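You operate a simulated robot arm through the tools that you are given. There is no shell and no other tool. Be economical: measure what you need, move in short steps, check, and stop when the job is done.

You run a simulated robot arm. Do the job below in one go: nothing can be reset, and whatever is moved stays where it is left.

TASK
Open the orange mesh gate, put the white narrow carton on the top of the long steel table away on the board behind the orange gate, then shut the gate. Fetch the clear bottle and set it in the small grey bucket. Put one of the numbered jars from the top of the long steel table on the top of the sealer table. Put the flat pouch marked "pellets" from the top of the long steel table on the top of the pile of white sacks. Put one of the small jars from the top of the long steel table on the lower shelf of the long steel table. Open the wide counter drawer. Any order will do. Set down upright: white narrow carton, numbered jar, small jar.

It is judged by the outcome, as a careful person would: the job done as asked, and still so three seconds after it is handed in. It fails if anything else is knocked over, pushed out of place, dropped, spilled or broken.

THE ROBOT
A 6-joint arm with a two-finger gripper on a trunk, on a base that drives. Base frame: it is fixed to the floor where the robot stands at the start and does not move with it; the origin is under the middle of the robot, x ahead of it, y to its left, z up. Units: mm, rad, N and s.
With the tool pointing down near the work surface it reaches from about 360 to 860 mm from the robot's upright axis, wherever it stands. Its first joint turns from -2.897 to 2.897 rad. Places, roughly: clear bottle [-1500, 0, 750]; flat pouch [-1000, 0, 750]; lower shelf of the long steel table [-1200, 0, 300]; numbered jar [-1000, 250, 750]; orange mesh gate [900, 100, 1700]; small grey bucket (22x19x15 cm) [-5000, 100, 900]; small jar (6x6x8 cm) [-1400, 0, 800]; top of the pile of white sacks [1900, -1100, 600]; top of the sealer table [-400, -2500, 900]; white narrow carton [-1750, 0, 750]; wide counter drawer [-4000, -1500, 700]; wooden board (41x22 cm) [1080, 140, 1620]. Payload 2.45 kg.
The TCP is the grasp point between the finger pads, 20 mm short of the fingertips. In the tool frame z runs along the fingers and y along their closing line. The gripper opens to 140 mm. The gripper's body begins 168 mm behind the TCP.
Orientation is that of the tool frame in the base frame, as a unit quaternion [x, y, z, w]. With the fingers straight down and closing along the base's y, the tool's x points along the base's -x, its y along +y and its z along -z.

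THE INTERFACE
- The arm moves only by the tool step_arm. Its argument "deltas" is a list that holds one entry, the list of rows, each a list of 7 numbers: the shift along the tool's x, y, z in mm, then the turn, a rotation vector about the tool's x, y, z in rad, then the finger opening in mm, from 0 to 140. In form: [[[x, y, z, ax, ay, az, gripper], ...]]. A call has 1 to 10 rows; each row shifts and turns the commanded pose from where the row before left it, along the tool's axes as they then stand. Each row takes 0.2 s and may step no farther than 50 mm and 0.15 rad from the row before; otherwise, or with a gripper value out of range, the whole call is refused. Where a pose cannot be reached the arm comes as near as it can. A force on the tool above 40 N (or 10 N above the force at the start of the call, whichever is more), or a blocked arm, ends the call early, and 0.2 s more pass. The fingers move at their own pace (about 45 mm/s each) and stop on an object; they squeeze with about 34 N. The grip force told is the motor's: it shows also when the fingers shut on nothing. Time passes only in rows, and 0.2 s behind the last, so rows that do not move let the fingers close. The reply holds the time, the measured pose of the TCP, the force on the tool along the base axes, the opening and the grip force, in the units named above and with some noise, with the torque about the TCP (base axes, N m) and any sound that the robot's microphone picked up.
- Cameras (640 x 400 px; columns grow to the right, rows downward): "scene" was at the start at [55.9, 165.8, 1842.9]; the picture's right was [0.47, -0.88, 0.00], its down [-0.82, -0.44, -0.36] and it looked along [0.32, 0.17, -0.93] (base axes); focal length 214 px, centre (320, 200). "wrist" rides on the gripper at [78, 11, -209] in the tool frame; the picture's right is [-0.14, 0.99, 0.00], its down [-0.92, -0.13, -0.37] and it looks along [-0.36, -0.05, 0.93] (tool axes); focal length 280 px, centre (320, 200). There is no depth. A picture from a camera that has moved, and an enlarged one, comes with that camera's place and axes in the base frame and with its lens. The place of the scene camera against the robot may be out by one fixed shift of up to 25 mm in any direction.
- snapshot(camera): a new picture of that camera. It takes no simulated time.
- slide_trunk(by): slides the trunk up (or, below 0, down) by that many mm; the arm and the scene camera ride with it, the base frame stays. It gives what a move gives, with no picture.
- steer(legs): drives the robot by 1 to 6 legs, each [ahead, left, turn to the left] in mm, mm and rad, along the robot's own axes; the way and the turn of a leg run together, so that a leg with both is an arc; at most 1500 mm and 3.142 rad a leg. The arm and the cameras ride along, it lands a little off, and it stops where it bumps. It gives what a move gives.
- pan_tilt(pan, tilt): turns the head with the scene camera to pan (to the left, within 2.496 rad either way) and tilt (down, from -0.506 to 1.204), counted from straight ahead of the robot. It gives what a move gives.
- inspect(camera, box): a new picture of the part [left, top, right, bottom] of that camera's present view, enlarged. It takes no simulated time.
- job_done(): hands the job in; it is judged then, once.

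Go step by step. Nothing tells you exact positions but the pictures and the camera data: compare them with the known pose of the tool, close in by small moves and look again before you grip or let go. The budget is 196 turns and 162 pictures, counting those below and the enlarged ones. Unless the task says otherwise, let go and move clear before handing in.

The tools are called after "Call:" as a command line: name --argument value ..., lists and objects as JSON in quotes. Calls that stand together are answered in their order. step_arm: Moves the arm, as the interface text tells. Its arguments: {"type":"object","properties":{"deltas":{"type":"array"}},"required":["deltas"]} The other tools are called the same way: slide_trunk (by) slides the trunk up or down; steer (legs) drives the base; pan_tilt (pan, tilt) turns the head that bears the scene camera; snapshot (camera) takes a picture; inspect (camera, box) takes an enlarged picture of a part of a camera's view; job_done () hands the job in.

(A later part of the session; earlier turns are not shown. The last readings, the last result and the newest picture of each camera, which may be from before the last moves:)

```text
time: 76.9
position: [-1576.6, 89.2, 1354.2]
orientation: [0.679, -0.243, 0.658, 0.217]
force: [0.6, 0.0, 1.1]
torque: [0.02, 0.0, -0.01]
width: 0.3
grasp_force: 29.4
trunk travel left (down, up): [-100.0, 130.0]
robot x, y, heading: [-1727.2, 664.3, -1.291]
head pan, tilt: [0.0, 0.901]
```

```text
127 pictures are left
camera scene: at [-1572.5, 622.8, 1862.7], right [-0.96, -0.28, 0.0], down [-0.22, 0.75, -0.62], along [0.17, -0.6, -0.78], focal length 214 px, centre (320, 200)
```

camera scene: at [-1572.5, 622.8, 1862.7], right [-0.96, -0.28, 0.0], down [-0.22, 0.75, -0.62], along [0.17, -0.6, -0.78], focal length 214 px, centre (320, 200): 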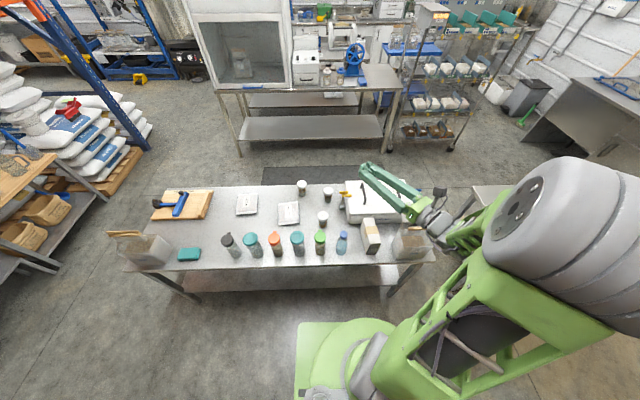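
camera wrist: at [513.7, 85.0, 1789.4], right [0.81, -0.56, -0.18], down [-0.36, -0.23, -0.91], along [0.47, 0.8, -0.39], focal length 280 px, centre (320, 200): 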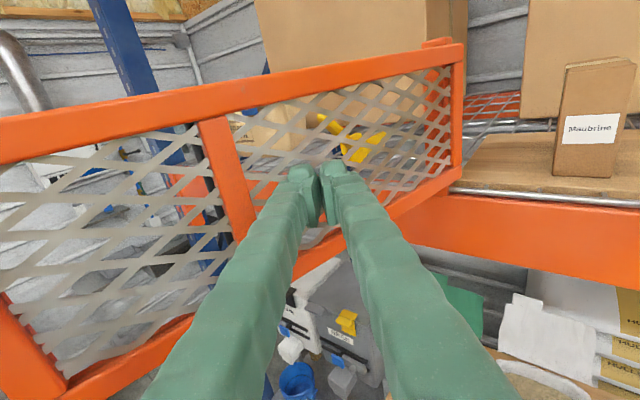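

The table is in full view. I'll zoom in to read labels and measure.

Call:
inspect --camera "scene" --box '[280, 170, 440, 270]'

Call:
inspect --camera "scene" --box '[210, 170, 370, 270]'

Call:
inspect --camera "scene" --box '[225, 185, 315, 235]'

```text
4.00 times, centred on (360, 220) of scene
camera zoom: at [-1572.5, 622.8, 1862.7], right [-0.96, -0.28, 0.0], down [-0.22, 0.75, -0.62], along [0.17, -0.6, -0.78], focal length 858 px, centre (160, 120)
```

zoom: 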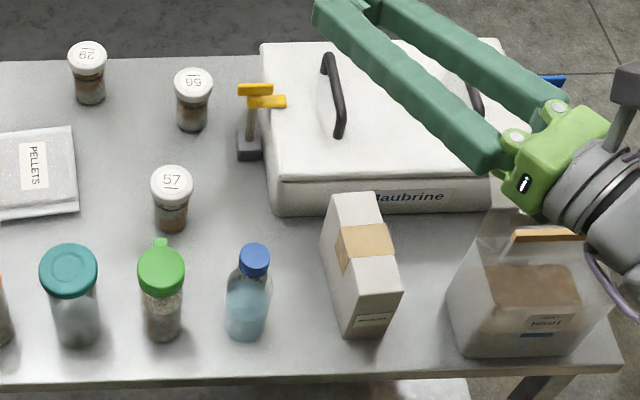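

```text
4.00 times, centred on (290, 220) of scene
camera zoom: at [-1572.5, 622.8, 1862.7], right [-0.96, -0.28, 0.0], down [-0.22, 0.75, -0.62], along [0.17, -0.6, -0.78], focal length 858 px, centre (440, 120)
```

zoom: 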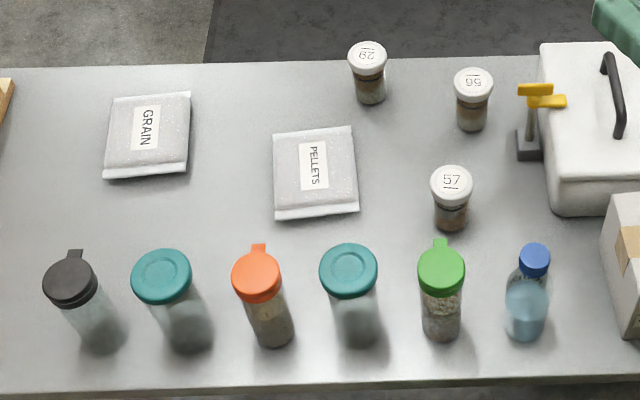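

```text
7.11 times, centred on (270, 210) of scene
camera zoom: at [-1572.5, 622.8, 1862.7], right [-0.96, -0.28, 0.0], down [-0.22, 0.75, -0.62], along [0.17, -0.6, -0.78], focal length 1525 px, centre (676, 129)
```

zoom: 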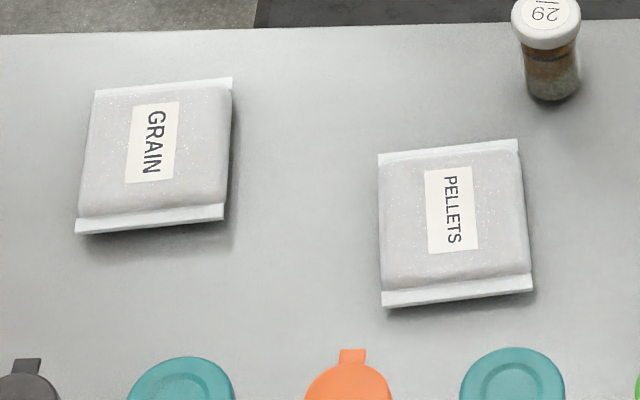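

The coloured-lid jars sit where the "numbered jar" is given and the white-lid ones are the small jars; I'll check labels later. I'm centring on the carton and pointing the tool at it.

Call:
steer --legs '[[-40, -165, 0]]'

Call:
step_arm --deltas '[[[0, 0, 0, -0.13, 0, 0, 60], [0, 0, 0, -0.13, 0, 0, 80], [0, 0, 0, -0.13, 0, 0, 100], [0, 0, 0, -0.13, 0, 0, 100], [0, 0, 0, -0.12, 0, 0, 100], [-30, 0, 0, 0, -0.13, 0, 100], [-30, 0, 0, 0, -0.13, 0, 100], [-30, 0, 0, 0, -0.13, 0, 100], [-30, 0, 0, 0, -0.13, 0, 100]]]'

Call:
snapshot --camera "wrist"

```text
time: 79.0
position: [-1745.5, 82.2, 1354.0]
orientation: [0.68, -0.242, 0.658, 0.216]
force: [0.6, 0.4, 0.0]
torque: [-0.01, -0.02, 0.02]
width: 0.0
grasp_force: 29.3
trunk travel left (down, up): [-100.0, 130.0]
robot x, y, heading: [-1898.5, 660.0, -1.293]
head pan, tilt: [0.0, 0.901]
```

```text
time: 81.0
position: [-1780.6, 25.7, 1270.5]
orientation: [0.699, -0.529, 0.382, 0.292]
force: [0.2, 0.8, 0.1]
torque: [-0.02, 0.0, 0.0]
width: 100.0
grasp_force: 0.0
out of reach, approached as far as the arm can: row 2, 3, 4, 5
trunk travel left (down, up): [-100.0, 130.0]
robot x, y, heading: [-1890.6, 658.3, -1.287]
head pan, tilt: [0.0, 0.901]
```

```text
123 pictures are left
camera wrist: at [-1825.2, 152.5, 1449.2], right [-0.97, -0.19, -0.11], down [-0.1, 0.81, -0.58], along [0.2, -0.55, -0.81], focal length 280 px, centre (320, 200)
```

wrist: 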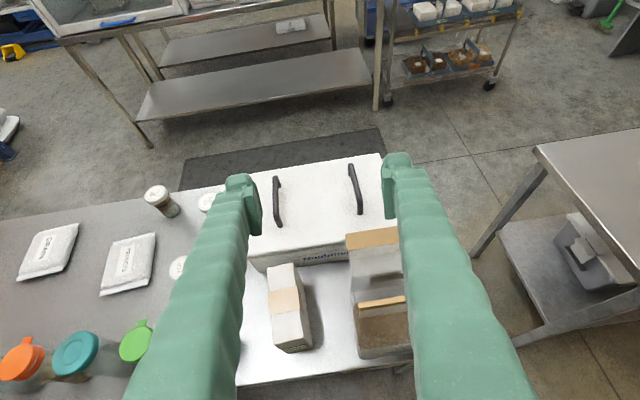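

Tool now points at the table, pitched about 0.57 rad. I'll zoom in on the carton.

Call:
inspect --camera "wrist" --box '[240, 240, 352, 380]'

Call:
inspect --camera "scene" --box '[250, 170, 410, 270]'

```text
2.86 times, centred on (296, 310) of wrist
camera zoom: at [-1825.2, 152.5, 1449.2], right [-0.97, -0.19, -0.11], down [-0.1, 0.81, -0.58], along [0.2, -0.55, -0.81], focal length 801 px, centre (389, -114)
```

zoom: 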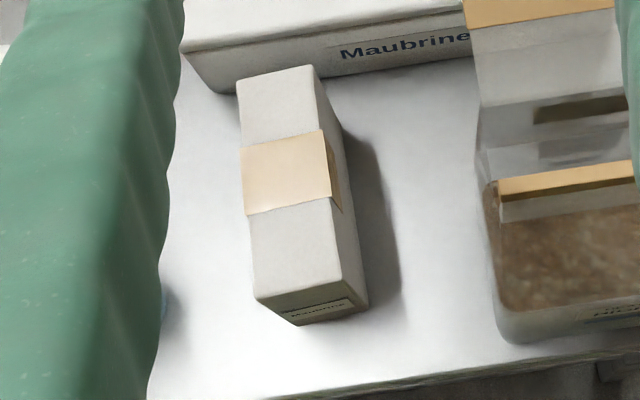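

```text
4.00 times, centred on (330, 220) of scene
camera zoom: at [-1741.6, 615.5, 1862.7], right [-0.96, -0.28, 0.0], down [-0.22, 0.75, -0.62], along [0.17, -0.6, -0.78], focal length 858 px, centre (280, 120)
```

zoom: 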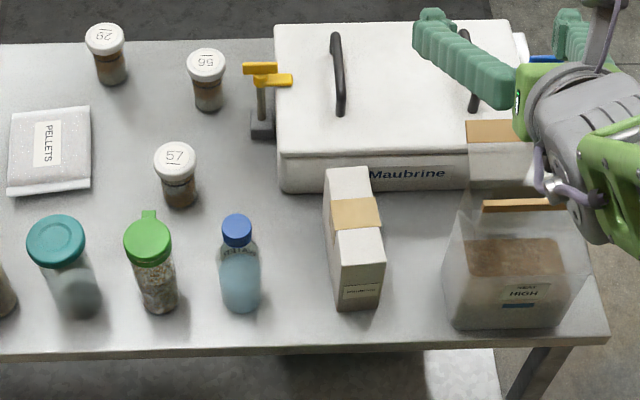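

Measuring the carton needs a finer scene crop.

Call:
inspect --camera "scene" --box '[320, 205, 360, 255]'

```text
8.00 times, centred on (340, 230) of scene
camera zoom: at [-1741.6, 615.5, 1862.7], right [-0.96, -0.28, 0.0], down [-0.22, 0.75, -0.62], along [0.17, -0.6, -0.78], focal length 1716 px, centre (160, -40)
```

zoom: 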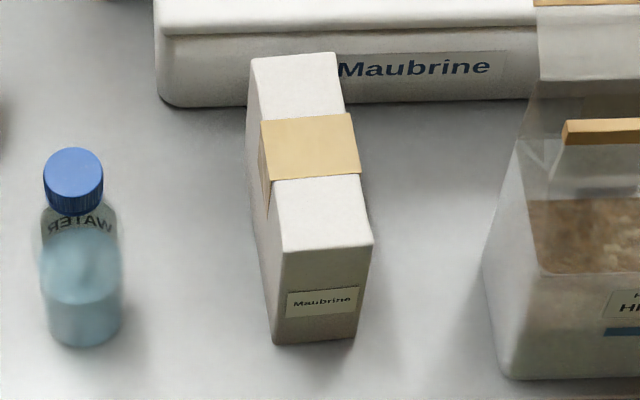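

Carton measures about 56×144×125 mm, long axis at yaw about −1.19, centred near (−1674, 27). The table top is at z≈815. Moving to a pre-grasp.

Call:
step_arm --deltas '[[[0, 0, 0, 0.093, 0, -0.059, 100], [-36, -12.3, 13.6, 0, 0, 0, 100], [-36, -12.3, 13.6, 0, 0, 0, 100], [-36, -12.3, 13.6, 0, 0, 0, 100], [-36, -12.3, 13.6, 0, 0, 0, 100], [-36, -12.3, 13.6, 0, 0, 0, 100], [-36, -12.3, 13.6, 0, 0, 0, 100], [-36, -12.3, 13.6, 0, 0, 0, 100]]]'

Call:
snapshot --camera "wrist"

Call:
inspect --camera "scene" --box '[280, 170, 440, 270]'

```text
time: 82.8
position: [-1745.8, 45.9, 1025.4]
orientation: [0.726, -0.481, 0.408, 0.276]
force: [-0.3, 0.0, 3.1]
torque: [-0.05, 0.28, 0.03]
width: 99.9
grasp_force: 0.3
out of reach, approached as far as the arm can: row 3, 4, 5, 6, 7, 8
trunk travel left (down, up): [-100.0, 130.0]
robot x, y, heading: [-1894.0, 655.7, -1.291]
head pan, tilt: [0.0, 0.901]
stopped in row 8: the force on the tool passed its limit at 58 N (the readings are from after the stop); the commanded pose is now the measured one
```

```text
119 pictures are left
camera wrist: at [-1807.4, 170.5, 1201.0], right [-0.94, -0.32, -0.11], down [-0.19, 0.78, -0.6], along [0.28, -0.54, -0.79], focal length 280 px, centre (320, 200)
```

wrist: 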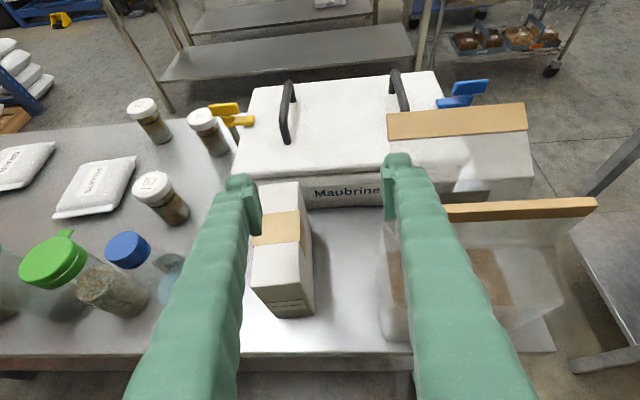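

```text
4.00 times, centred on (360, 220) of scene
camera zoom: at [-1741.5, 615.2, 1862.7], right [-0.96, -0.28, 0.0], down [-0.22, 0.75, -0.62], along [0.17, -0.6, -0.78], focal length 858 px, centre (160, 120)
```

zoom: 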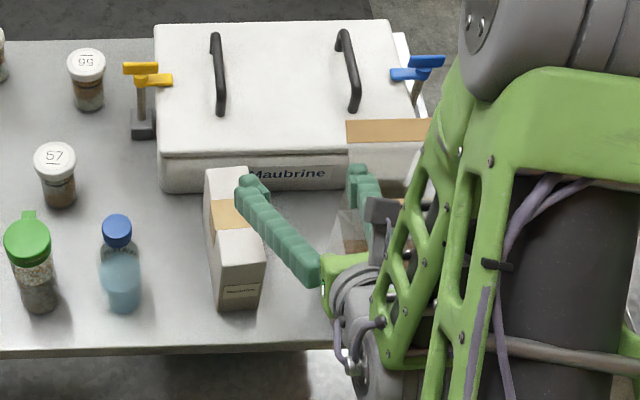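

The right finger may be brushing the bag, and the arm is short of reach downward. I'll rise, shift the base back and left, and use the trunk to descend.

Call:
step_arm --deltas '[[[25, 0, -16, 0, 0, 0, 90], [25, 0, -16, 0, 0, 0, 90]]]'

Call:
steer --legs '[[-60, 50, 0]]'

Call:
slide_trunk --by -60

Call:
snapshot --camera "wrist"

Call:
snapshot --camera "scene"

```text
time: 83.4
position: [-1743.7, 36.0, 1083.5]
orientation: [0.727, -0.479, 0.409, 0.273]
force: [-0.4, 0.5, 0.6]
torque: [-0.01, -0.01, 0.02]
width: 89.7
grasp_force: 0.2
out of reach, approached as far as the arm can: row 1, 2
trunk travel left (down, up): [-100.0, 130.0]
robot x, y, heading: [-1894.5, 656.5, -1.29]
head pan, tilt: [0.0, 0.901]
```

```text
time: 84.5
position: [-1712.2, 106.1, 1083.6]
orientation: [0.726, -0.48, 0.408, 0.275]
force: [-0.4, 0.2, 0.5]
torque: [0.01, 0.02, -0.05]
width: 89.6
grasp_force: 0.0
trunk travel left (down, up): [-100.0, 130.0]
robot x, y, heading: [-1864.5, 727.2, -1.289]
head pan, tilt: [0.0, 0.901]
```

```text
time: 85.5
position: [-1712.8, 107.3, 1023.7]
orientation: [0.726, -0.481, 0.408, 0.275]
force: [0.6, 0.8, 0.2]
torque: [0.0, 0.03, -0.01]
width: 90.0
grasp_force: 0.0
trunk travel left (down, up): [-40.0, 190.0]
robot x, y, heading: [-1861.2, 729.9, -1.289]
head pan, tilt: [0.0, 0.901]
```

```text
117 pictures are left
camera wrist: at [-1774.6, 230.8, 1198.6], right [-0.94, -0.32, -0.11], down [-0.19, 0.78, -0.6], along [0.28, -0.54, -0.79], focal length 280 px, centre (320, 200)
```

wrist: 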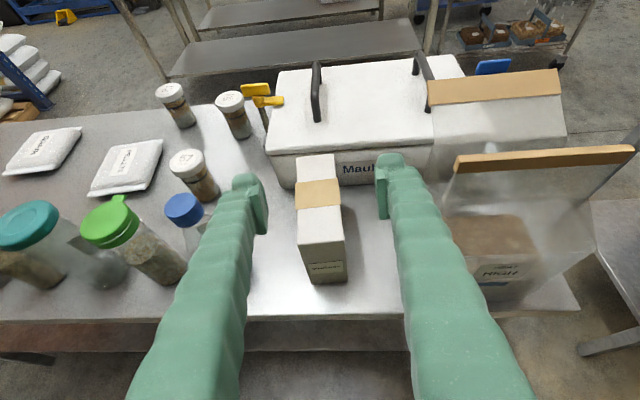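

```text
116 pictures are left
camera scene: at [-1710.2, 686.7, 1802.8], right [-0.96, -0.28, 0.0], down [-0.22, 0.75, -0.62], along [0.17, -0.6, -0.78], focal length 214 px, centre (320, 200)
```

scene: 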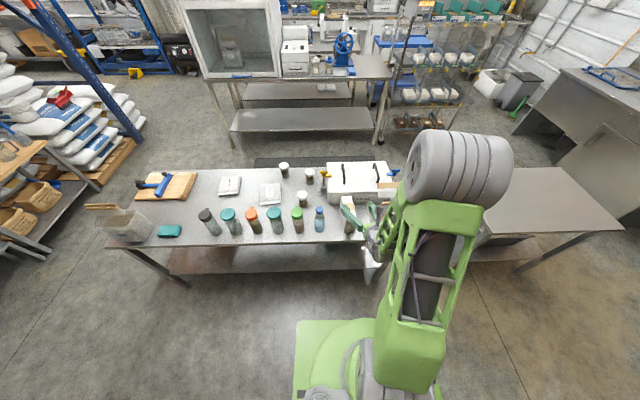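

Carton is centred between the fingers. I'll descend the rest of the trunk travel, then advance.

Call:
slide_trunk --by -40

Call:
step_arm --deltas '[[[-14, 0, 20, 0, 0, 0, 90], [-13, 0, 30, 0, 0, 0, 90]]]'

Call:
snapshot --camera "wrist"

```text
time: 86.3
position: [-1713.8, 107.9, 982.0]
orientation: [0.726, -0.48, 0.408, 0.274]
force: [-0.9, 0.1, -0.8]
torque: [0.01, 0.01, 0.0]
width: 89.8
grasp_force: 0.0
trunk travel left (down, up): [0.0, 230.0]
robot x, y, heading: [-1863.8, 729.3, -1.291]
head pan, tilt: [0.0, 0.901]
```

```text
time: 86.9
position: [-1702.4, 78.5, 934.9]
orientation: [0.727, -0.48, 0.409, 0.273]
force: [0.7, -1.0, -1.1]
torque: [0.0, 0.02, 0.02]
width: 89.9
grasp_force: 0.1
trunk travel left (down, up): [0.0, 230.0]
robot x, y, heading: [-1869.2, 733.3, -1.29]
head pan, tilt: [0.0, 0.901]
```

```text
115 pictures are left
camera wrist: at [-1764.3, 202.6, 1109.3], right [-0.94, -0.32, -0.11], down [-0.19, 0.78, -0.6], along [0.28, -0.54, -0.79], focal length 280 px, centre (320, 200)
```

wrist: 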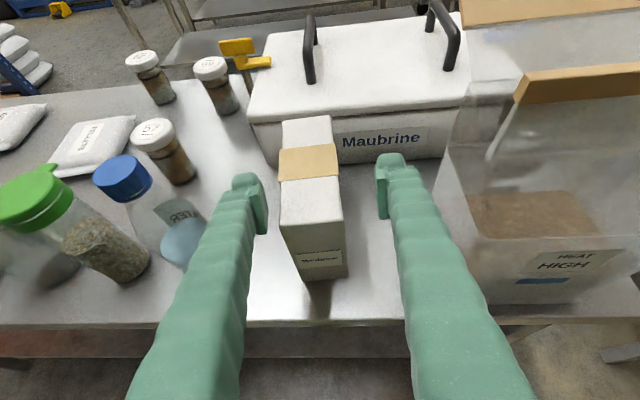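

I'll make a small lateral and yaw correction and advance over the carton.

Call:
step_arm --deltas '[[[0, -9, 6, 0.05, 0, -0.03, 90], [0, 0, 26, 0, 0, 0, 90], [0, 0, 26, 0, 0, 0, 90]]]'

Call:
snapshot --camera "wrist"

```text
time: 87.7
position: [-1671.6, 37.0, 903.6]
orientation: [0.74, -0.459, 0.416, 0.262]
force: [-0.3, -0.3, 0.1]
torque: [0.01, -0.01, -0.02]
width: 89.9
grasp_force: 0.0
trunk travel left (down, up): [0.0, 230.0]
robot x, y, heading: [-1868.0, 729.2, -1.287]
head pan, tilt: [0.0, 0.901]
```

```text
114 pictures are left
camera wrist: at [-1740.6, 157.7, 1079.6], right [-0.92, -0.37, -0.11], down [-0.24, 0.76, -0.6], along [0.31, -0.53, -0.79], focal length 280 px, centre (320, 200)
```

wrist: 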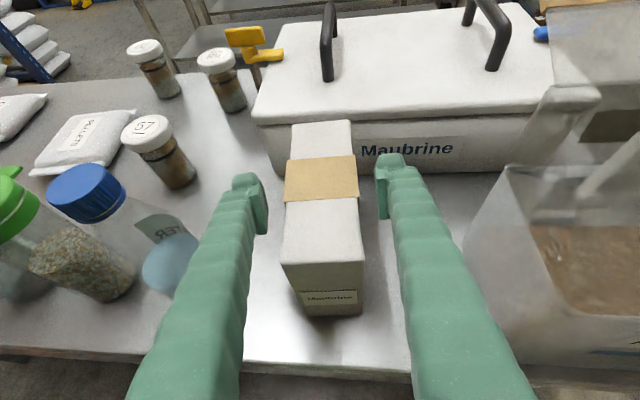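

Fingers straddle the carton. Closing.

Call:
step_arm --deltas '[[[0, 0, 0, 0, 0, 0, 30], [0, 0, 0, 0, 0, 0, 30], [0, 0, 0, 0, 0, 0, 30], [0, 0, 0, 0, 0, 0, 30], [0, 0, 0, 0, 0, 0, 30]]]'

Call:
step_arm --deltas '[[[26, 0, -15, 0, 0, 0, 30], [26, 0, -15, 0, 0, 0, 30], [26, 0, -15, 0, 0, 0, 30]]]'

Call:
snapshot --camera "wrist"

Call:
inspect --camera "scene" --box '[280, 150, 440, 250]'

```text
time: 88.9
position: [-1672.0, 37.7, 903.7]
orientation: [0.74, -0.459, 0.415, 0.262]
force: [0.6, 0.6, 0.3]
torque: [0.09, -0.15, -0.14]
width: 60.3
grasp_force: 34.0
trunk travel left (down, up): [0.0, 230.0]
robot x, y, heading: [-1868.1, 725.2, -1.293]
head pan, tilt: [0.0, 0.901]
```

```text
time: 89.7
position: [-1669.7, 37.0, 995.0]
orientation: [0.74, -0.46, 0.415, 0.262]
force: [1.0, 0.3, -4.3]
torque: [0.04, 0.03, -0.02]
width: 60.4
grasp_force: 34.0
trunk travel left (down, up): [0.0, 230.0]
robot x, y, heading: [-1866.7, 731.2, -1.284]
head pan, tilt: [0.0, 0.901]
```

```text
113 pictures are left
camera wrist: at [-1739.3, 157.5, 1169.2], right [-0.92, -0.37, -0.11], down [-0.24, 0.77, -0.6], along [0.31, -0.52, -0.79], focal length 280 px, centre (320, 200)
```

wrist: 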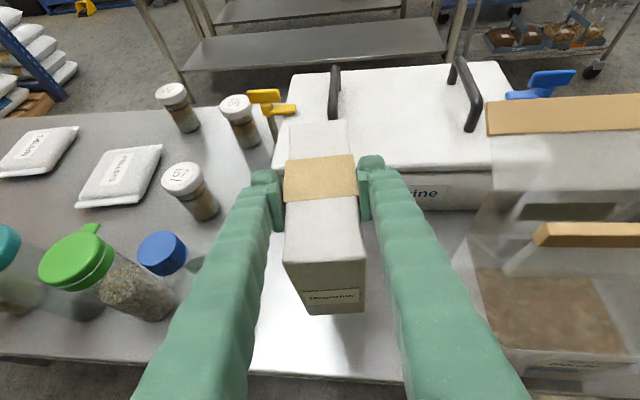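

```text
4.00 times, centred on (360, 200) of scene
camera zoom: at [-1710.1, 686.3, 1762.7], right [-0.96, -0.28, 0.0], down [-0.22, 0.75, -0.62], along [0.17, -0.6, -0.78], focal length 858 px, centre (160, 200)
```

zoom: 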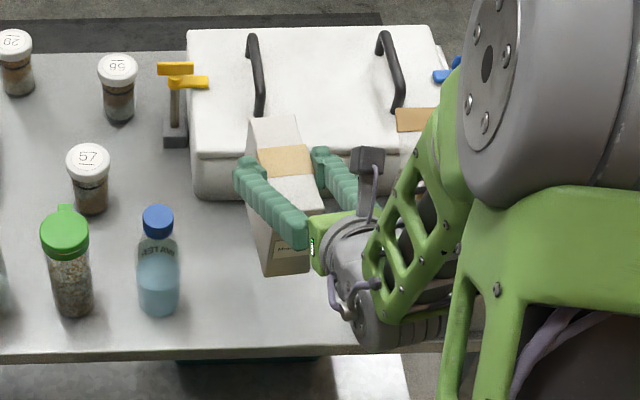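

The carton is held upright. I'll raise the trunk and drive back toward the gate.

Call:
slide_trunk --by 230

Call:
steer --legs '[[60, 1000, 0], [60, 1005, 0]]'

Call:
steer --legs '[[1130, -320, 0]]'

```text
time: 92.2
position: [-1670.4, 36.6, 1223.3]
orientation: [0.74, -0.46, 0.415, 0.262]
force: [-0.4, -0.1, -4.6]
torque: [0.08, 0.02, -0.01]
width: 60.3
grasp_force: 33.2
trunk travel left (down, up): [-230.0, 0.0]
robot x, y, heading: [-1864.3, 731.1, -1.292]
head pan, tilt: [0.0, 0.901]
```

```text
time: 110.0
position: [295.2, 474.7, 1223.8]
orientation: [0.74, -0.46, 0.416, 0.262]
force: [-0.3, 0.0, -3.2]
torque: [0.03, 0.05, -0.01]
width: 60.3
grasp_force: 33.6
trunk travel left (down, up): [-230.0, 0.0]
robot x, y, heading: [105.4, 1171.5, -1.29]
head pan, tilt: [0.0, 0.901]
```

```text
time: 116.0
position: [305.8, -704.9, 1223.3]
orientation: [0.74, -0.46, 0.415, 0.262]
force: [0.0, -0.4, -5.0]
torque: [0.06, 0.02, 0.0]
width: 59.8
grasp_force: 33.8
trunk travel left (down, up): [-230.0, 0.0]
robot x, y, heading: [110.6, -4.5, -1.292]
head pan, tilt: [0.0, 0.901]
```

Now lift the carton high, here in the open.

Call:
step_arm --deltas '[[[38.5, 0, -23.3, 0, 0, 0, 30], [38.5, 0, -23.3, 0, 0, 0, 30], [38.5, 0, -23.3, 0, 0, 0, 30], [38.5, 0, -23.3, 0, 0, 0, 30], [38.5, 0, -23.3, 0, 0, 0, 30], [38.5, 0, -23.3, 0, 0, 0, 30], [38.5, 0, -23.3, 0, 0, 0, 30], [38.5, 0, -23.3, 0, 0, 0, 30], [38.5, 0, -23.3, 0, 0, 0, 30], [38.5, 0, -23.3, 0, 0, 0, 30]]]'

Call:
step_arm --deltas '[[[38.5, 0, -23.3, 0, 0, 0, 30], [38.5, 0, -23.3, 0, 0, 0, 30], [34, 0, -20.5, 0, 0, 0, 30]]]'

Call:
snapshot --camera "scene"

```text
time: 118.2
position: [308.5, -701.3, 1673.7]
orientation: [0.74, -0.46, 0.415, 0.262]
force: [0.4, 0.0, -4.3]
torque: [0.05, 0.04, 0.0]
width: 59.9
grasp_force: 34.0
trunk travel left (down, up): [-230.0, 0.0]
robot x, y, heading: [110.2, -11.4, -1.288]
head pan, tilt: [0.0, 0.901]
```

```text
time: 119.0
position: [307.2, -702.4, 1804.2]
orientation: [0.74, -0.46, 0.415, 0.262]
force: [0.5, 0.6, -3.7]
torque: [0.05, 0.01, -0.02]
width: 60.3
grasp_force: 33.9
trunk travel left (down, up): [-230.0, 0.0]
robot x, y, heading: [108.9, -9.0, -1.287]
head pan, tilt: [0.0, 0.901]
```

```text
111 pictures are left
camera scene: at [265.3, -54.8, 1992.7], right [-0.96, -0.28, 0.0], down [-0.22, 0.75, -0.62], along [0.17, -0.6, -0.78], focal length 214 px, centre (320, 200)
```

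scene: 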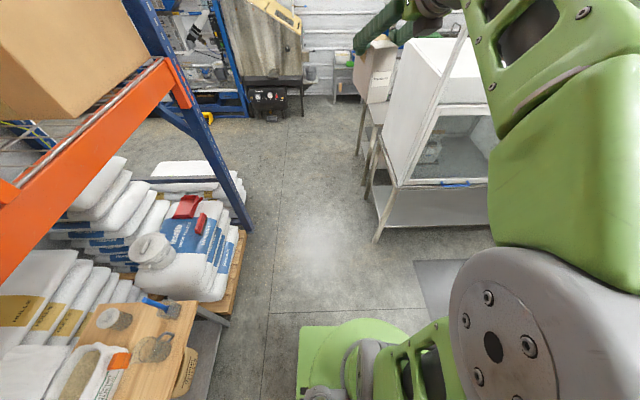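

High enough. I'll shift the base back from the rack a little and turn to face the board.

Call:
steer --legs '[[40, -90, 0], [0, 0, 1.3]]'

Call:
pan_tilt --pan 0.0 --tilt 0.5

Call:
snapshot --camera "scene"

Call:
snapshot --camera "wrist"

```text
time: 123.7
position: [753.4, -70.1, 1803.6]
orientation: [0.867, 0.082, 0.489, -0.043]
force: [-0.1, -0.2, -3.4]
torque: [-0.01, 0.09, 0.01]
width: 59.9
grasp_force: 34.0
trunk travel left (down, up): [-230.0, 0.0]
robot x, y, heading: [31.3, -72.4, 0.013]
head pan, tilt: [0.0, 0.901]
```

```text
time: 124.6
position: [754.2, -70.3, 1802.6]
orientation: [0.867, 0.082, 0.489, -0.042]
force: [-0.7, 0.2, -4.5]
torque: [-0.04, 0.06, -0.01]
width: 60.0
grasp_force: 33.8
trunk travel left (down, up): [-230.0, 0.0]
robot x, y, heading: [40.5, -75.2, 0.012]
head pan, tilt: [0.0, 0.499]
```

```text
110 pictures are left
camera scene: at [131.6, 66.3, 2026.5], right [0.01, -1.0, 0.0], down [-0.48, 0.0, -0.88], along [0.88, 0.01, -0.48], focal length 214 px, centre (320, 200)
```

scene: 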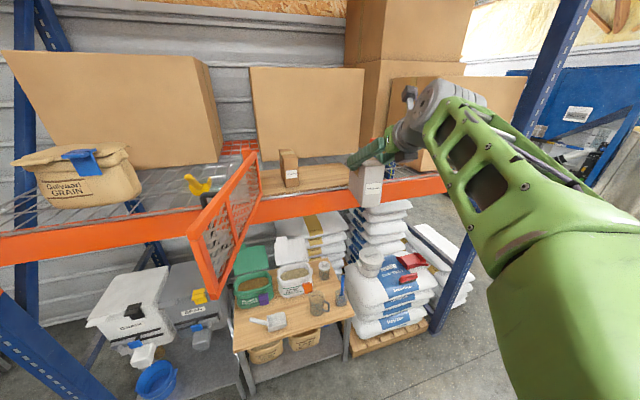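

```text
109 pictures are left
camera wrist: at [620.3, -104.3, 1978.3], right [0.11, -0.99, -0.11], down [-0.8, -0.02, -0.6], along [0.59, 0.16, -0.79], focal length 280 px, centre (320, 200)
```

wrist: 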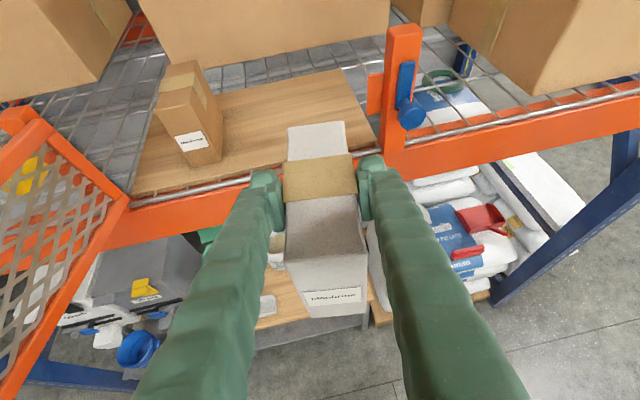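

The board and its free right half are clear to see. I'll align the yaw, drive ahead part way, then extend the arm.

Call:
steer --legs '[[0, 0, 0.09], [120, 0, 0]]'

Call:
step_arm --deltas '[[[20.7, 0, 34.2, 0, 0, 0, 30], [20.7, 0, 34.2, 0, 0, 0, 30], [20.7, 0, 34.2, 0, 0, 0, 30]]]'

Call:
snapshot --camera "wrist"

Call:
snapshot --camera "scene"

```text
time: 126.3
position: [869.7, 7.8, 1802.0]
orientation: [0.863, 0.121, 0.486, -0.064]
force: [1.3, -0.6, -5.2]
torque: [0.03, 0.1, 0.02]
width: 60.0
grasp_force: 33.4
trunk travel left (down, up): [-230.0, 0.0]
robot x, y, heading: [152.9, -62.8, 0.099]
head pan, tilt: [0.0, 0.499]
```

```text
time: 127.1
position: [988.4, 40.0, 1799.7]
orientation: [0.864, 0.121, 0.484, -0.064]
force: [1.2, -0.2, -4.4]
torque: [0.03, 0.08, -0.03]
width: 60.1
grasp_force: 33.5
trunk travel left (down, up): [-230.0, 0.0]
robot x, y, heading: [149.1, -63.0, 0.097]
head pan, tilt: [0.0, 0.499]
```

```text
108 pictures are left
camera wrist: at [858.6, -5.6, 1974.9], right [0.2, -0.97, -0.11], down [-0.8, -0.1, -0.59], along [0.57, 0.21, -0.8], focal length 280 px, centre (320, 200)
```

wrist: 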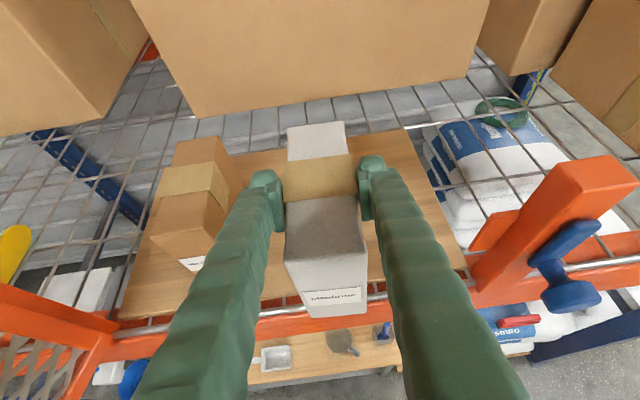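

```text
107 pictures are left
camera scene: at [239.5, 87.2, 2026.2], right [0.1, -0.99, 0.0], down [-0.48, -0.05, -0.88], along [0.87, 0.09, -0.48], focal length 214 px, centre (320, 200)
```

scene: 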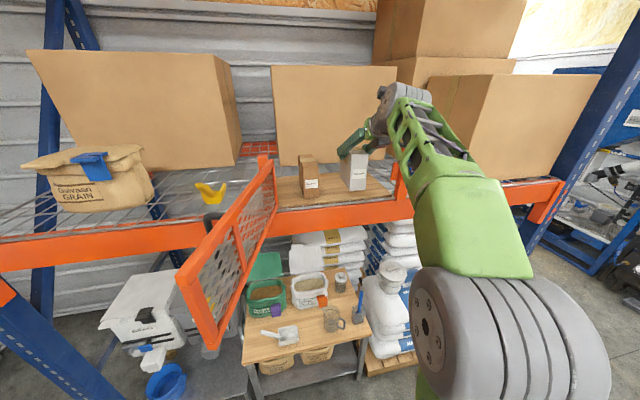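

Carton is above the board and clear of the brown box. I'll extend further in, about 95 mm.

Call:
step_arm --deltas '[[[17.2, 3, 28.1, 0, 0, 0, 30], [17.2, 3, 28.1, 0, 0, 0, 30], [17.2, 2, 28.1, 0, 0, 0, 30]]]'

Call:
snapshot --camera "wrist"

```text
time: 127.9
position: [1079.6, 57.3, 1792.7]
orientation: [0.865, 0.12, 0.484, -0.064]
force: [1.1, -0.1, -5.1]
torque: [-0.02, 0.07, 0.04]
width: 59.8
grasp_force: 33.9
out of reach, approached as far as the arm can: row 3
trunk travel left (down, up): [-230.0, 0.0]
robot x, y, heading: [154.0, -63.7, 0.096]
head pan, tilt: [0.0, 0.499]
```

```text
106 pictures are left
camera wrist: at [950.0, 12.1, 1969.6], right [0.2, -0.97, -0.11], down [-0.8, -0.1, -0.59], along [0.57, 0.21, -0.8], focal length 280 px, centre (320, 200)
```

wrist: 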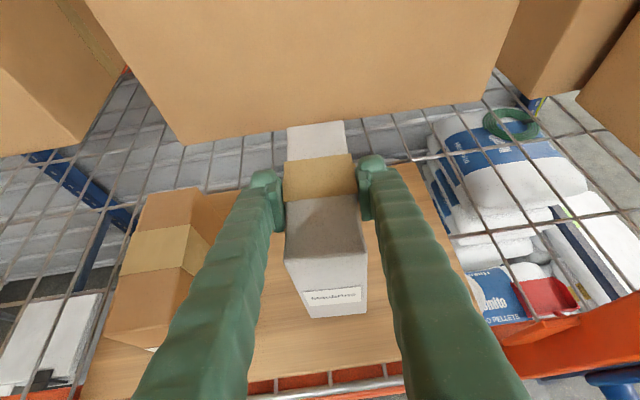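

The footprint lies well within the board. Lowering gradually.

Call:
step_arm --deltas '[[[-8.5, 0, 5.2, 0, 0, 0, 30], [-8.5, 0, 5.2, 0, 0, 0, 30], [-8.5, 0, 5.2, 0, 0, 0, 30], [-8.5, 0, 5.2, 0, 0, 0, 30]]]'

Call:
inspect --camera "scene" --box '[270, 110, 430, 210]'

```text
time: 128.9
position: [1073.3, 56.9, 1757.8]
orientation: [0.863, 0.121, 0.486, -0.065]
force: [0.0, -0.1, -4.1]
torque: [-0.03, 0.07, -0.01]
width: 60.0
grasp_force: 34.3
trunk travel left (down, up): [-230.0, 0.0]
robot x, y, heading: [151.4, -60.7, 0.098]
head pan, tilt: [0.0, 0.499]
```

```text
4.00 times, centred on (350, 160) of scene
camera zoom: at [235.0, 86.4, 2026.6], right [0.1, -0.99, 0.0], down [-0.48, -0.05, -0.88], along [0.87, 0.09, -0.48], focal length 858 px, centre (200, 360)
```

zoom: 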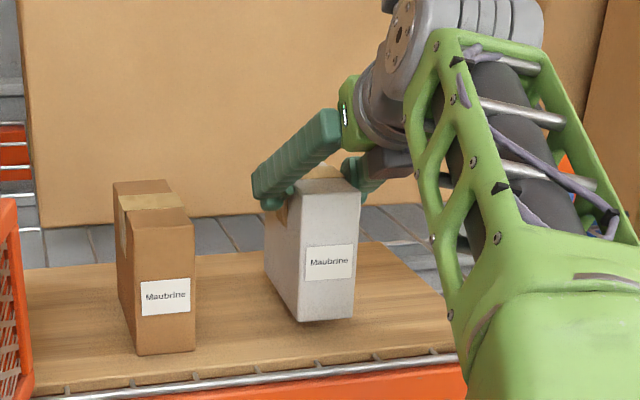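

Call:
step_arm --deltas '[[[-6.8, 0, 4.2, 0, 0, 0, 30], [-6.8, 0, 4.2, 0, 0, 0, 30]]]'

Call:
inspect --camera "scene" --box '[270, 110, 430, 210]'

```text
time: 129.5
position: [1074.1, 57.1, 1744.5]
orientation: [0.862, 0.12, 0.489, -0.065]
force: [0.1, 0.5, 0.8]
torque: [0.23, -0.32, -0.04]
width: 60.2
grasp_force: 34.1
trunk travel left (down, up): [-230.0, 0.0]
robot x, y, heading: [150.4, -61.0, 0.103]
head pan, tilt: [0.0, 0.499]
```

```text
4.00 times, centred on (350, 160) of scene
camera zoom: at [234.9, 86.3, 2026.6], right [0.1, -0.99, 0.0], down [-0.48, -0.05, -0.88], along [0.87, 0.09, -0.48], focal length 858 px, centre (200, 360)
```

zoom: 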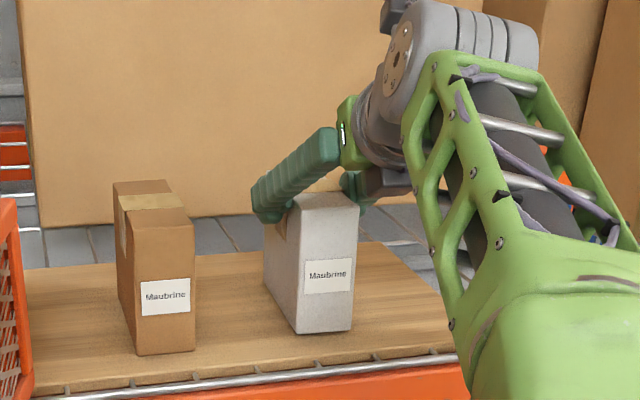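

Contact made, weight borne by the board. Release and withdraw along the tool axis.

Call:
step_arm --deltas '[[[-1, 0, 0.5, 0, 0, 0, 62], [0, 0, 0, 0, 0, 0, 95], [0, 0, 0, 0, 0, 0, 95], [0, 0, 0, 0, 0, 0, 95]]]'

Call:
step_arm --deltas '[[[0, 0, -30, 0, 0, 0, 95], [0, 0, -40, 0, 0, 0, 95], [0, 0, -40, 0, 0, 0, 95], [0, 0, -40, 0, 0, 0, 95], [0, 0, -40, 0, 0, 0, 95], [0, 0, -40, 0, 0, 0, 95]]]'

Call:
snapshot --camera "wrist"

Call:
snapshot --camera "scene"

```text
time: 130.5
position: [1074.9, 57.1, 1740.5]
orientation: [0.863, 0.12, 0.487, -0.064]
force: [0.1, 0.6, 0.2]
torque: [0.01, 0.0, 0.0]
width: 95.1
grasp_force: 0.0
trunk travel left (down, up): [-230.0, 0.0]
robot x, y, heading: [151.9, -62.3, 0.097]
head pan, tilt: [0.0, 0.499]
```

```text
time: 131.9
position: [882.9, 3.2, 1861.3]
orientation: [0.863, 0.121, 0.487, -0.065]
force: [-1.2, -1.0, 0.3]
torque: [-0.01, -0.03, 0.01]
width: 95.2
grasp_force: 0.1
trunk travel left (down, up): [-230.0, 0.0]
robot x, y, heading: [151.2, -61.5, 0.097]
head pan, tilt: [0.0, 0.499]
```

```text
103 pictures are left
camera wrist: at [752.8, -43.0, 2036.3], right [0.2, -0.97, -0.11], down [-0.8, -0.1, -0.6], along [0.57, 0.21, -0.79], focal length 280 px, centre (320, 200)
```

wrist: 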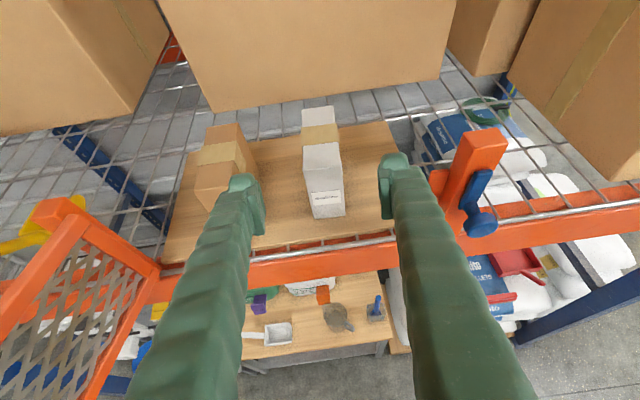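

```text
102 pictures are left
camera scene: at [233.0, 86.0, 2026.7], right [0.1, -0.99, 0.0], down [-0.47, -0.05, -0.88], along [0.87, 0.09, -0.48], focal length 214 px, centre (320, 200)
```

scene: 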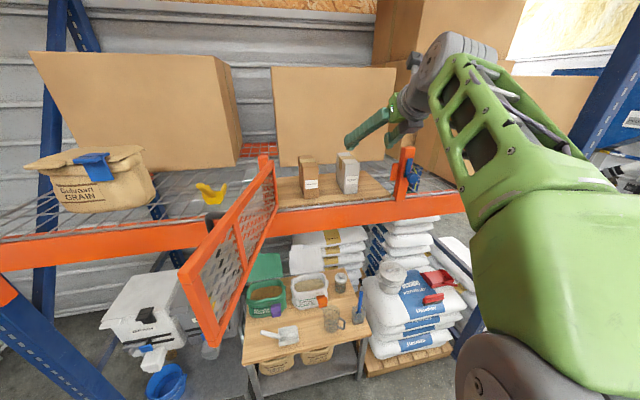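

The carton stands upright on the board. To shut the gate I'll retract, pass above the leaf to its outer side, lower and sweep it shut.

Call:
step_arm --deltas '[[[-20.9, 0, -34.1, 0, 0, 0, 0], [-20.9, 0, -34.1, 0, 0, 0, 0], [-20.9, 0, -34.1, 0, 0, 0, 0], [-20.9, 0, -34.1, 0, 0, 0, 0], [-20.9, 0, -34.1, 0, 0, 0, 0]]]'

Call:
snapshot --camera "scene"

```text
time: 133.1
position: [679.4, -49.3, 1866.7]
orientation: [0.86, 0.12, 0.492, -0.062]
force: [-1.7, 0.2, 1.0]
torque: [-0.08, -0.2, -0.15]
width: 0.1
grasp_force: 9.5
trunk travel left (down, up): [-230.0, 0.0]
robot x, y, heading: [153.0, -68.1, 0.104]
head pan, tilt: [0.0, 0.499]
```

```text
101 pictures are left
camera scene: at [225.4, 84.1, 2027.0], right [0.06, -1.0, 0.0], down [-0.47, -0.03, -0.88], along [0.88, 0.06, -0.47], focal length 214 px, centre (320, 200)
```

scene: 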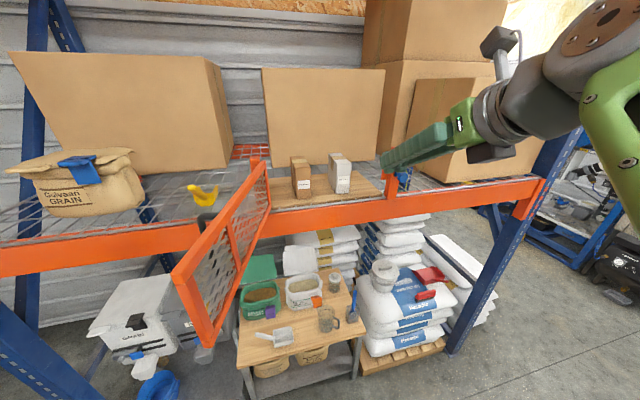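

Call:
steer --legs '[[-30, 0, 0], [0, 440, 0]]'

Call:
snapshot --camera "scene"

Call:
snapshot --camera "wrist"

```text
time: 137.9
position: [618.5, 381.6, 1858.6]
orientation: [0.862, 0.122, 0.487, -0.065]
force: [0.5, 0.3, -0.4]
torque: [0.0, 0.02, -0.02]
width: 0.0
grasp_force: 29.6
trunk travel left (down, up): [-230.0, 0.0]
robot x, y, heading: [76.6, 370.6, 0.1]
head pan, tilt: [0.0, 0.499]
```

```text
100 pictures are left
camera scene: at [161.1, 517.9, 2026.5], right [0.1, -0.99, 0.0], down [-0.48, -0.05, -0.88], along [0.87, 0.09, -0.48], focal length 214 px, centre (320, 200)
```

scene: 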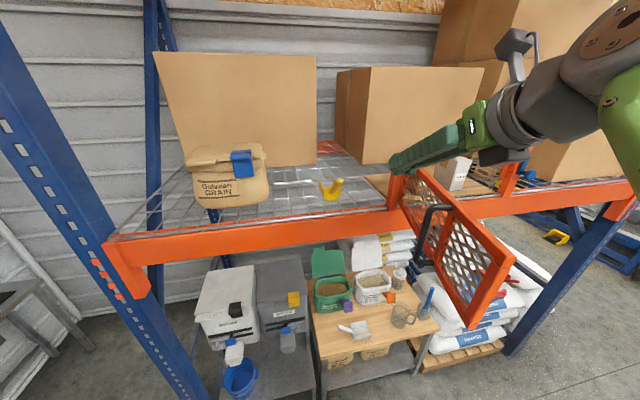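

```text
99 pictures are left
camera wrist: at [488.0, 335.3, 2035.1], right [0.2, -0.97, -0.11], down [-0.8, -0.1, -0.6], along [0.57, 0.21, -0.79], focal length 280 px, centre (320, 200)
```

wrist: 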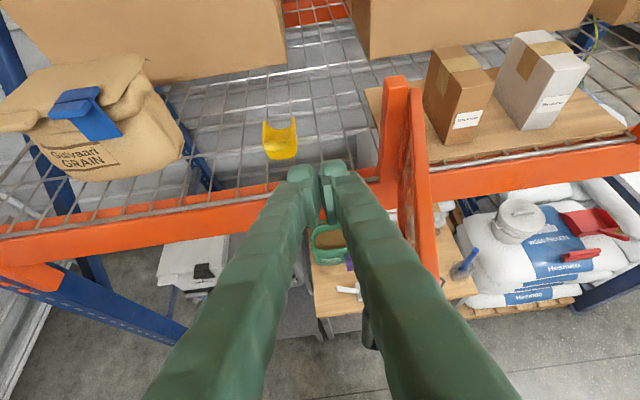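

I'm on the outer side of the leaf now. Lower and start sweeping.

Call:
step_arm --deltas '[[[-25.6, 0, 15.7, 0, 0, 0, 0], [-25.6, 0, 15.7, 0, 0, 0, 0], [-25.6, 0, 15.7, 0, 0, 0, 0]]]'

Call:
steer --legs '[[0, -200, 0]]'

Call:
snapshot --camera "scene"

```text
time: 138.7
position: [616.1, 381.2, 1768.8]
orientation: [0.862, 0.123, 0.487, -0.066]
force: [-0.6, 0.5, -1.0]
torque: [-0.04, -0.01, 0.02]
width: 0.0
grasp_force: 29.7
trunk travel left (down, up): [-230.0, 0.0]
robot x, y, heading: [76.3, 367.8, 0.101]
head pan, tilt: [0.0, 0.499]
```

```text
time: 140.6
position: [635.8, 239.4, 1773.5]
orientation: [0.859, 0.123, 0.492, -0.066]
force: [6.7, 0.6, 5.9]
torque: [-0.24, 0.48, 0.27]
width: 0.3
grasp_force: 29.1
trunk travel left (down, up): [-230.0, 0.0]
robot x, y, heading: [90.1, 225.6, 0.108]
head pan, tilt: [0.0, 0.499]
stopped in leg 1: the force on the tool passed its limit at 45 N (the readings are from after the stop); the commanded pose is now the measured one
```

```text
98 pictures are left
camera scene: at [178.2, 372.9, 2026.6], right [0.1, -0.99, 0.0], down [-0.48, -0.05, -0.88], along [0.87, 0.09, -0.48], focal length 214 px, centre (320, 200)
```

scene: 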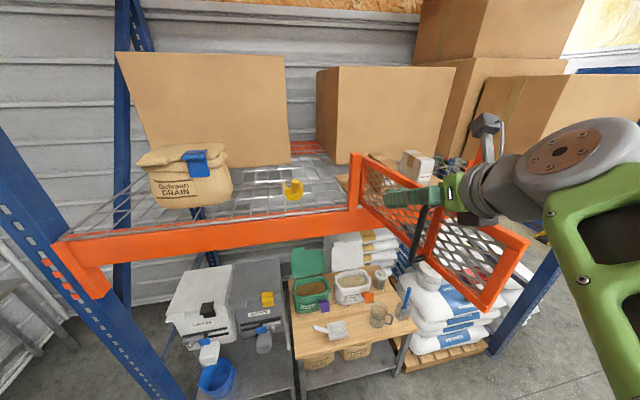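

The finger grazed the handle top, so I'll raise slightly and continue sweeping with the tip.

Call:
step_arm --deltas '[[[17, 0, -10.4, 0, 0, 0, 0]]]'

Call:
steer --legs '[[0, -150, 0]]'

Call:
snapshot --camera "scene"

Call:
snapshot --camera "wrist"

```text
time: 140.9
position: [634.2, 239.5, 1792.9]
orientation: [0.86, 0.123, 0.491, -0.066]
force: [-0.8, -0.7, 0.0]
torque: [0.04, 0.03, 0.04]
width: 0.0
grasp_force: 29.8
trunk travel left (down, up): [-230.0, 0.0]
robot x, y, heading: [90.4, 224.8, 0.106]
head pan, tilt: [0.0, 0.499]
```

```text
time: 142.6
position: [648.7, 136.0, 1802.0]
orientation: [0.855, 0.126, 0.498, -0.068]
force: [4.7, 1.6, 6.5]
torque: [-0.19, 0.06, 0.16]
width: 0.0
grasp_force: 29.1
trunk travel left (down, up): [-230.0, 0.0]
robot x, y, heading: [100.1, 116.0, 0.109]
head pan, tilt: [0.0, 0.499]
stopped in leg 1: the force on the tool passed its limit at 48 N (the readings are from after the stop); the commanded pose is now the measured one
```

```text
97 pictures are left
camera scene: at [189.3, 265.7, 2026.5], right [0.11, -0.99, 0.0], down [-0.48, -0.05, -0.88], along [0.87, 0.09, -0.48], focal length 214 px, centre (320, 200)
```

scene: 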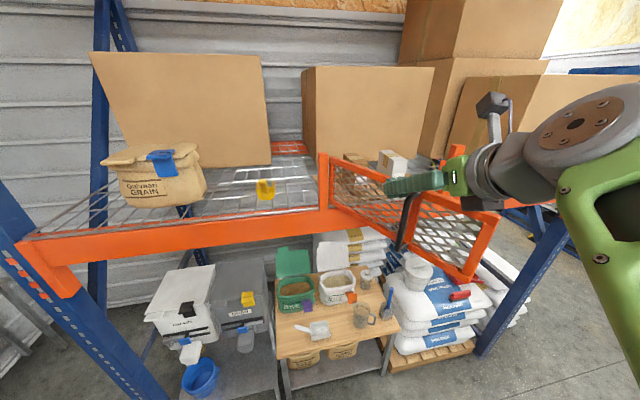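

```text
96 pictures are left
camera wrist: at [513.7, 87.0, 1972.9], right [0.22, -0.97, -0.11], down [-0.78, -0.1, -0.62], along [0.59, 0.22, -0.78], focal length 280 px, centre (320, 200)
```

wrist: 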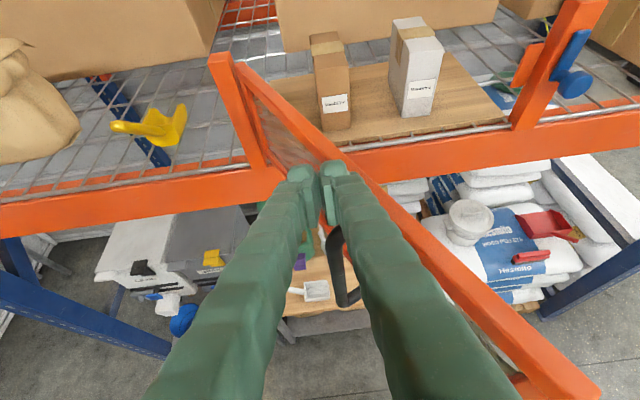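

The sweep works; the leaf is about 65° open. I'll drop the finger beside the handle bar and push that with base motion.

Call:
step_arm --deltas '[[[0, -30, 0, 0, 0, 0, 0], [0, -35, 0, 0, 0, 0, 0], [-25.6, 0, 15.7, 0, 0, 0, 0], [-21, 0, 13, 0, 0, 0, 0]]]'

Call:
snapshot --camera "wrist"

```text
time: 143.6
position: [629.1, 199.0, 1746.3]
orientation: [0.855, 0.126, 0.498, -0.068]
force: [0.0, -0.8, 0.1]
torque: [0.04, -0.05, 0.0]
width: 0.1
grasp_force: 29.3
trunk travel left (down, up): [-230.0, 0.0]
robot x, y, heading: [103.8, 118.1, 0.103]
head pan, tilt: [0.0, 0.499]
```

```text
95 pictures are left
camera wrist: at [494.5, 150.4, 1917.2], right [0.21, -0.97, -0.11], down [-0.78, -0.1, -0.62], along [0.59, 0.22, -0.78], focal length 280 px, centre (320, 200)
```

wrist: 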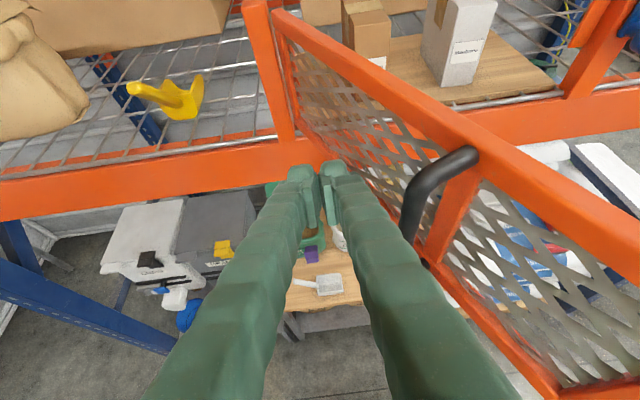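

The bar is just right of the fingertip. Sweeping with the base.

Call:
steer --legs '[[30, 0, 0], [72, -150, 0]]'

Call:
snapshot --camera "wrist"

```text
time: 145.9
position: [745.7, 61.2, 1745.7]
orientation: [0.855, 0.125, 0.498, -0.068]
force: [0.7, -0.2, -0.6]
torque: [0.01, 0.03, 0.01]
width: 0.1
grasp_force: 29.5
trunk travel left (down, up): [-230.0, 0.0]
robot x, y, heading: [217.6, -20.5, 0.109]
head pan, tilt: [0.0, 0.499]
```

```text
94 pictures are left
camera wrist: at [611.6, 11.9, 1917.3], right [0.21, -0.97, -0.11], down [-0.78, -0.1, -0.62], along [0.59, 0.22, -0.78], focal length 280 px, centre (320, 200)
```

wrist: 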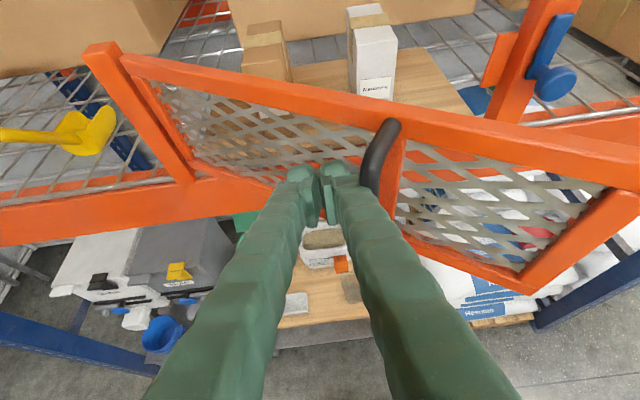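

Call:
steer --legs '[[75, -60, 0]]'

Call:
snapshot --camera "wrist"

```text
time: 147.2
position: [826.7, 9.4, 1745.6]
orientation: [0.856, 0.126, 0.497, -0.069]
force: [0.9, -0.9, 0.4]
torque: [0.08, 0.02, 0.12]
width: 0.0
grasp_force: 29.4
trunk travel left (down, up): [-230.0, 0.0]
robot x, y, heading: [298.0, -73.7, 0.108]
head pan, tilt: [0.0, 0.499]
```

```text
93 pictures are left
camera wrist: at [692.6, -40.5, 1917.0], right [0.21, -0.97, -0.11], down [-0.78, -0.1, -0.62], along [0.59, 0.22, -0.78], focal length 280 px, centre (320, 200)
```

wrist: 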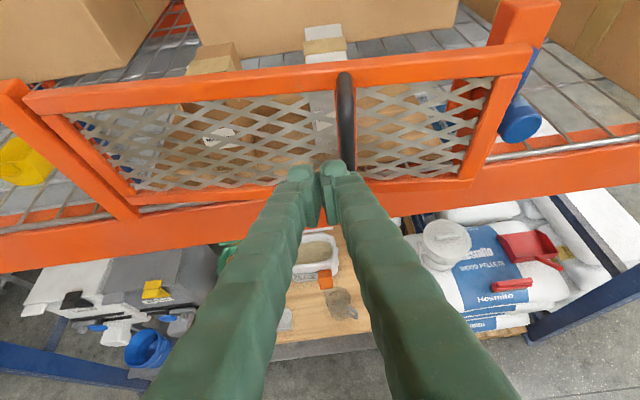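

Nearly shut. I'll back off 40 mm, align behind the bar and push straight in.

Call:
step_arm --deltas '[[[-21, 0, -34, 0, 0, 0, 0], [0, 22, 0, 0, 0, 0, 0], [0, 0, 0, 0, 0, 0, 0]]]'

Call:
snapshot --camera "wrist"

```text
time: 147.9
position: [789.8, -21.9, 1747.2]
orientation: [0.855, 0.126, 0.499, -0.069]
force: [-1.2, -0.2, -0.2]
torque: [0.0, -0.06, -0.06]
width: 0.0
grasp_force: 29.8
trunk travel left (down, up): [-230.0, 0.0]
robot x, y, heading: [300.6, -74.3, 0.107]
head pan, tilt: [0.0, 0.499]
```

```text
92 pictures are left
camera wrist: at [656.1, -71.4, 1917.4], right [0.22, -0.97, -0.11], down [-0.78, -0.1, -0.62], along [0.59, 0.22, -0.78], focal length 280 px, centre (320, 200)
```

wrist: 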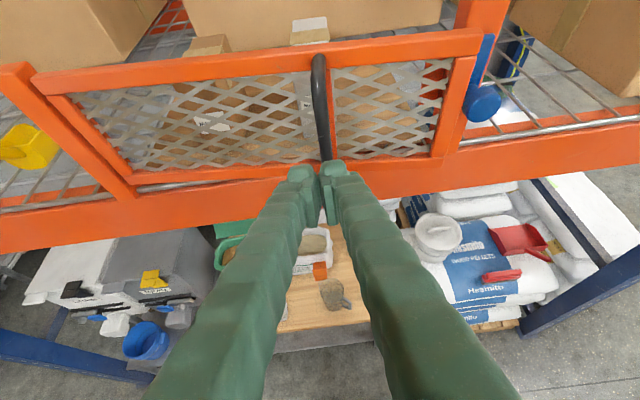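

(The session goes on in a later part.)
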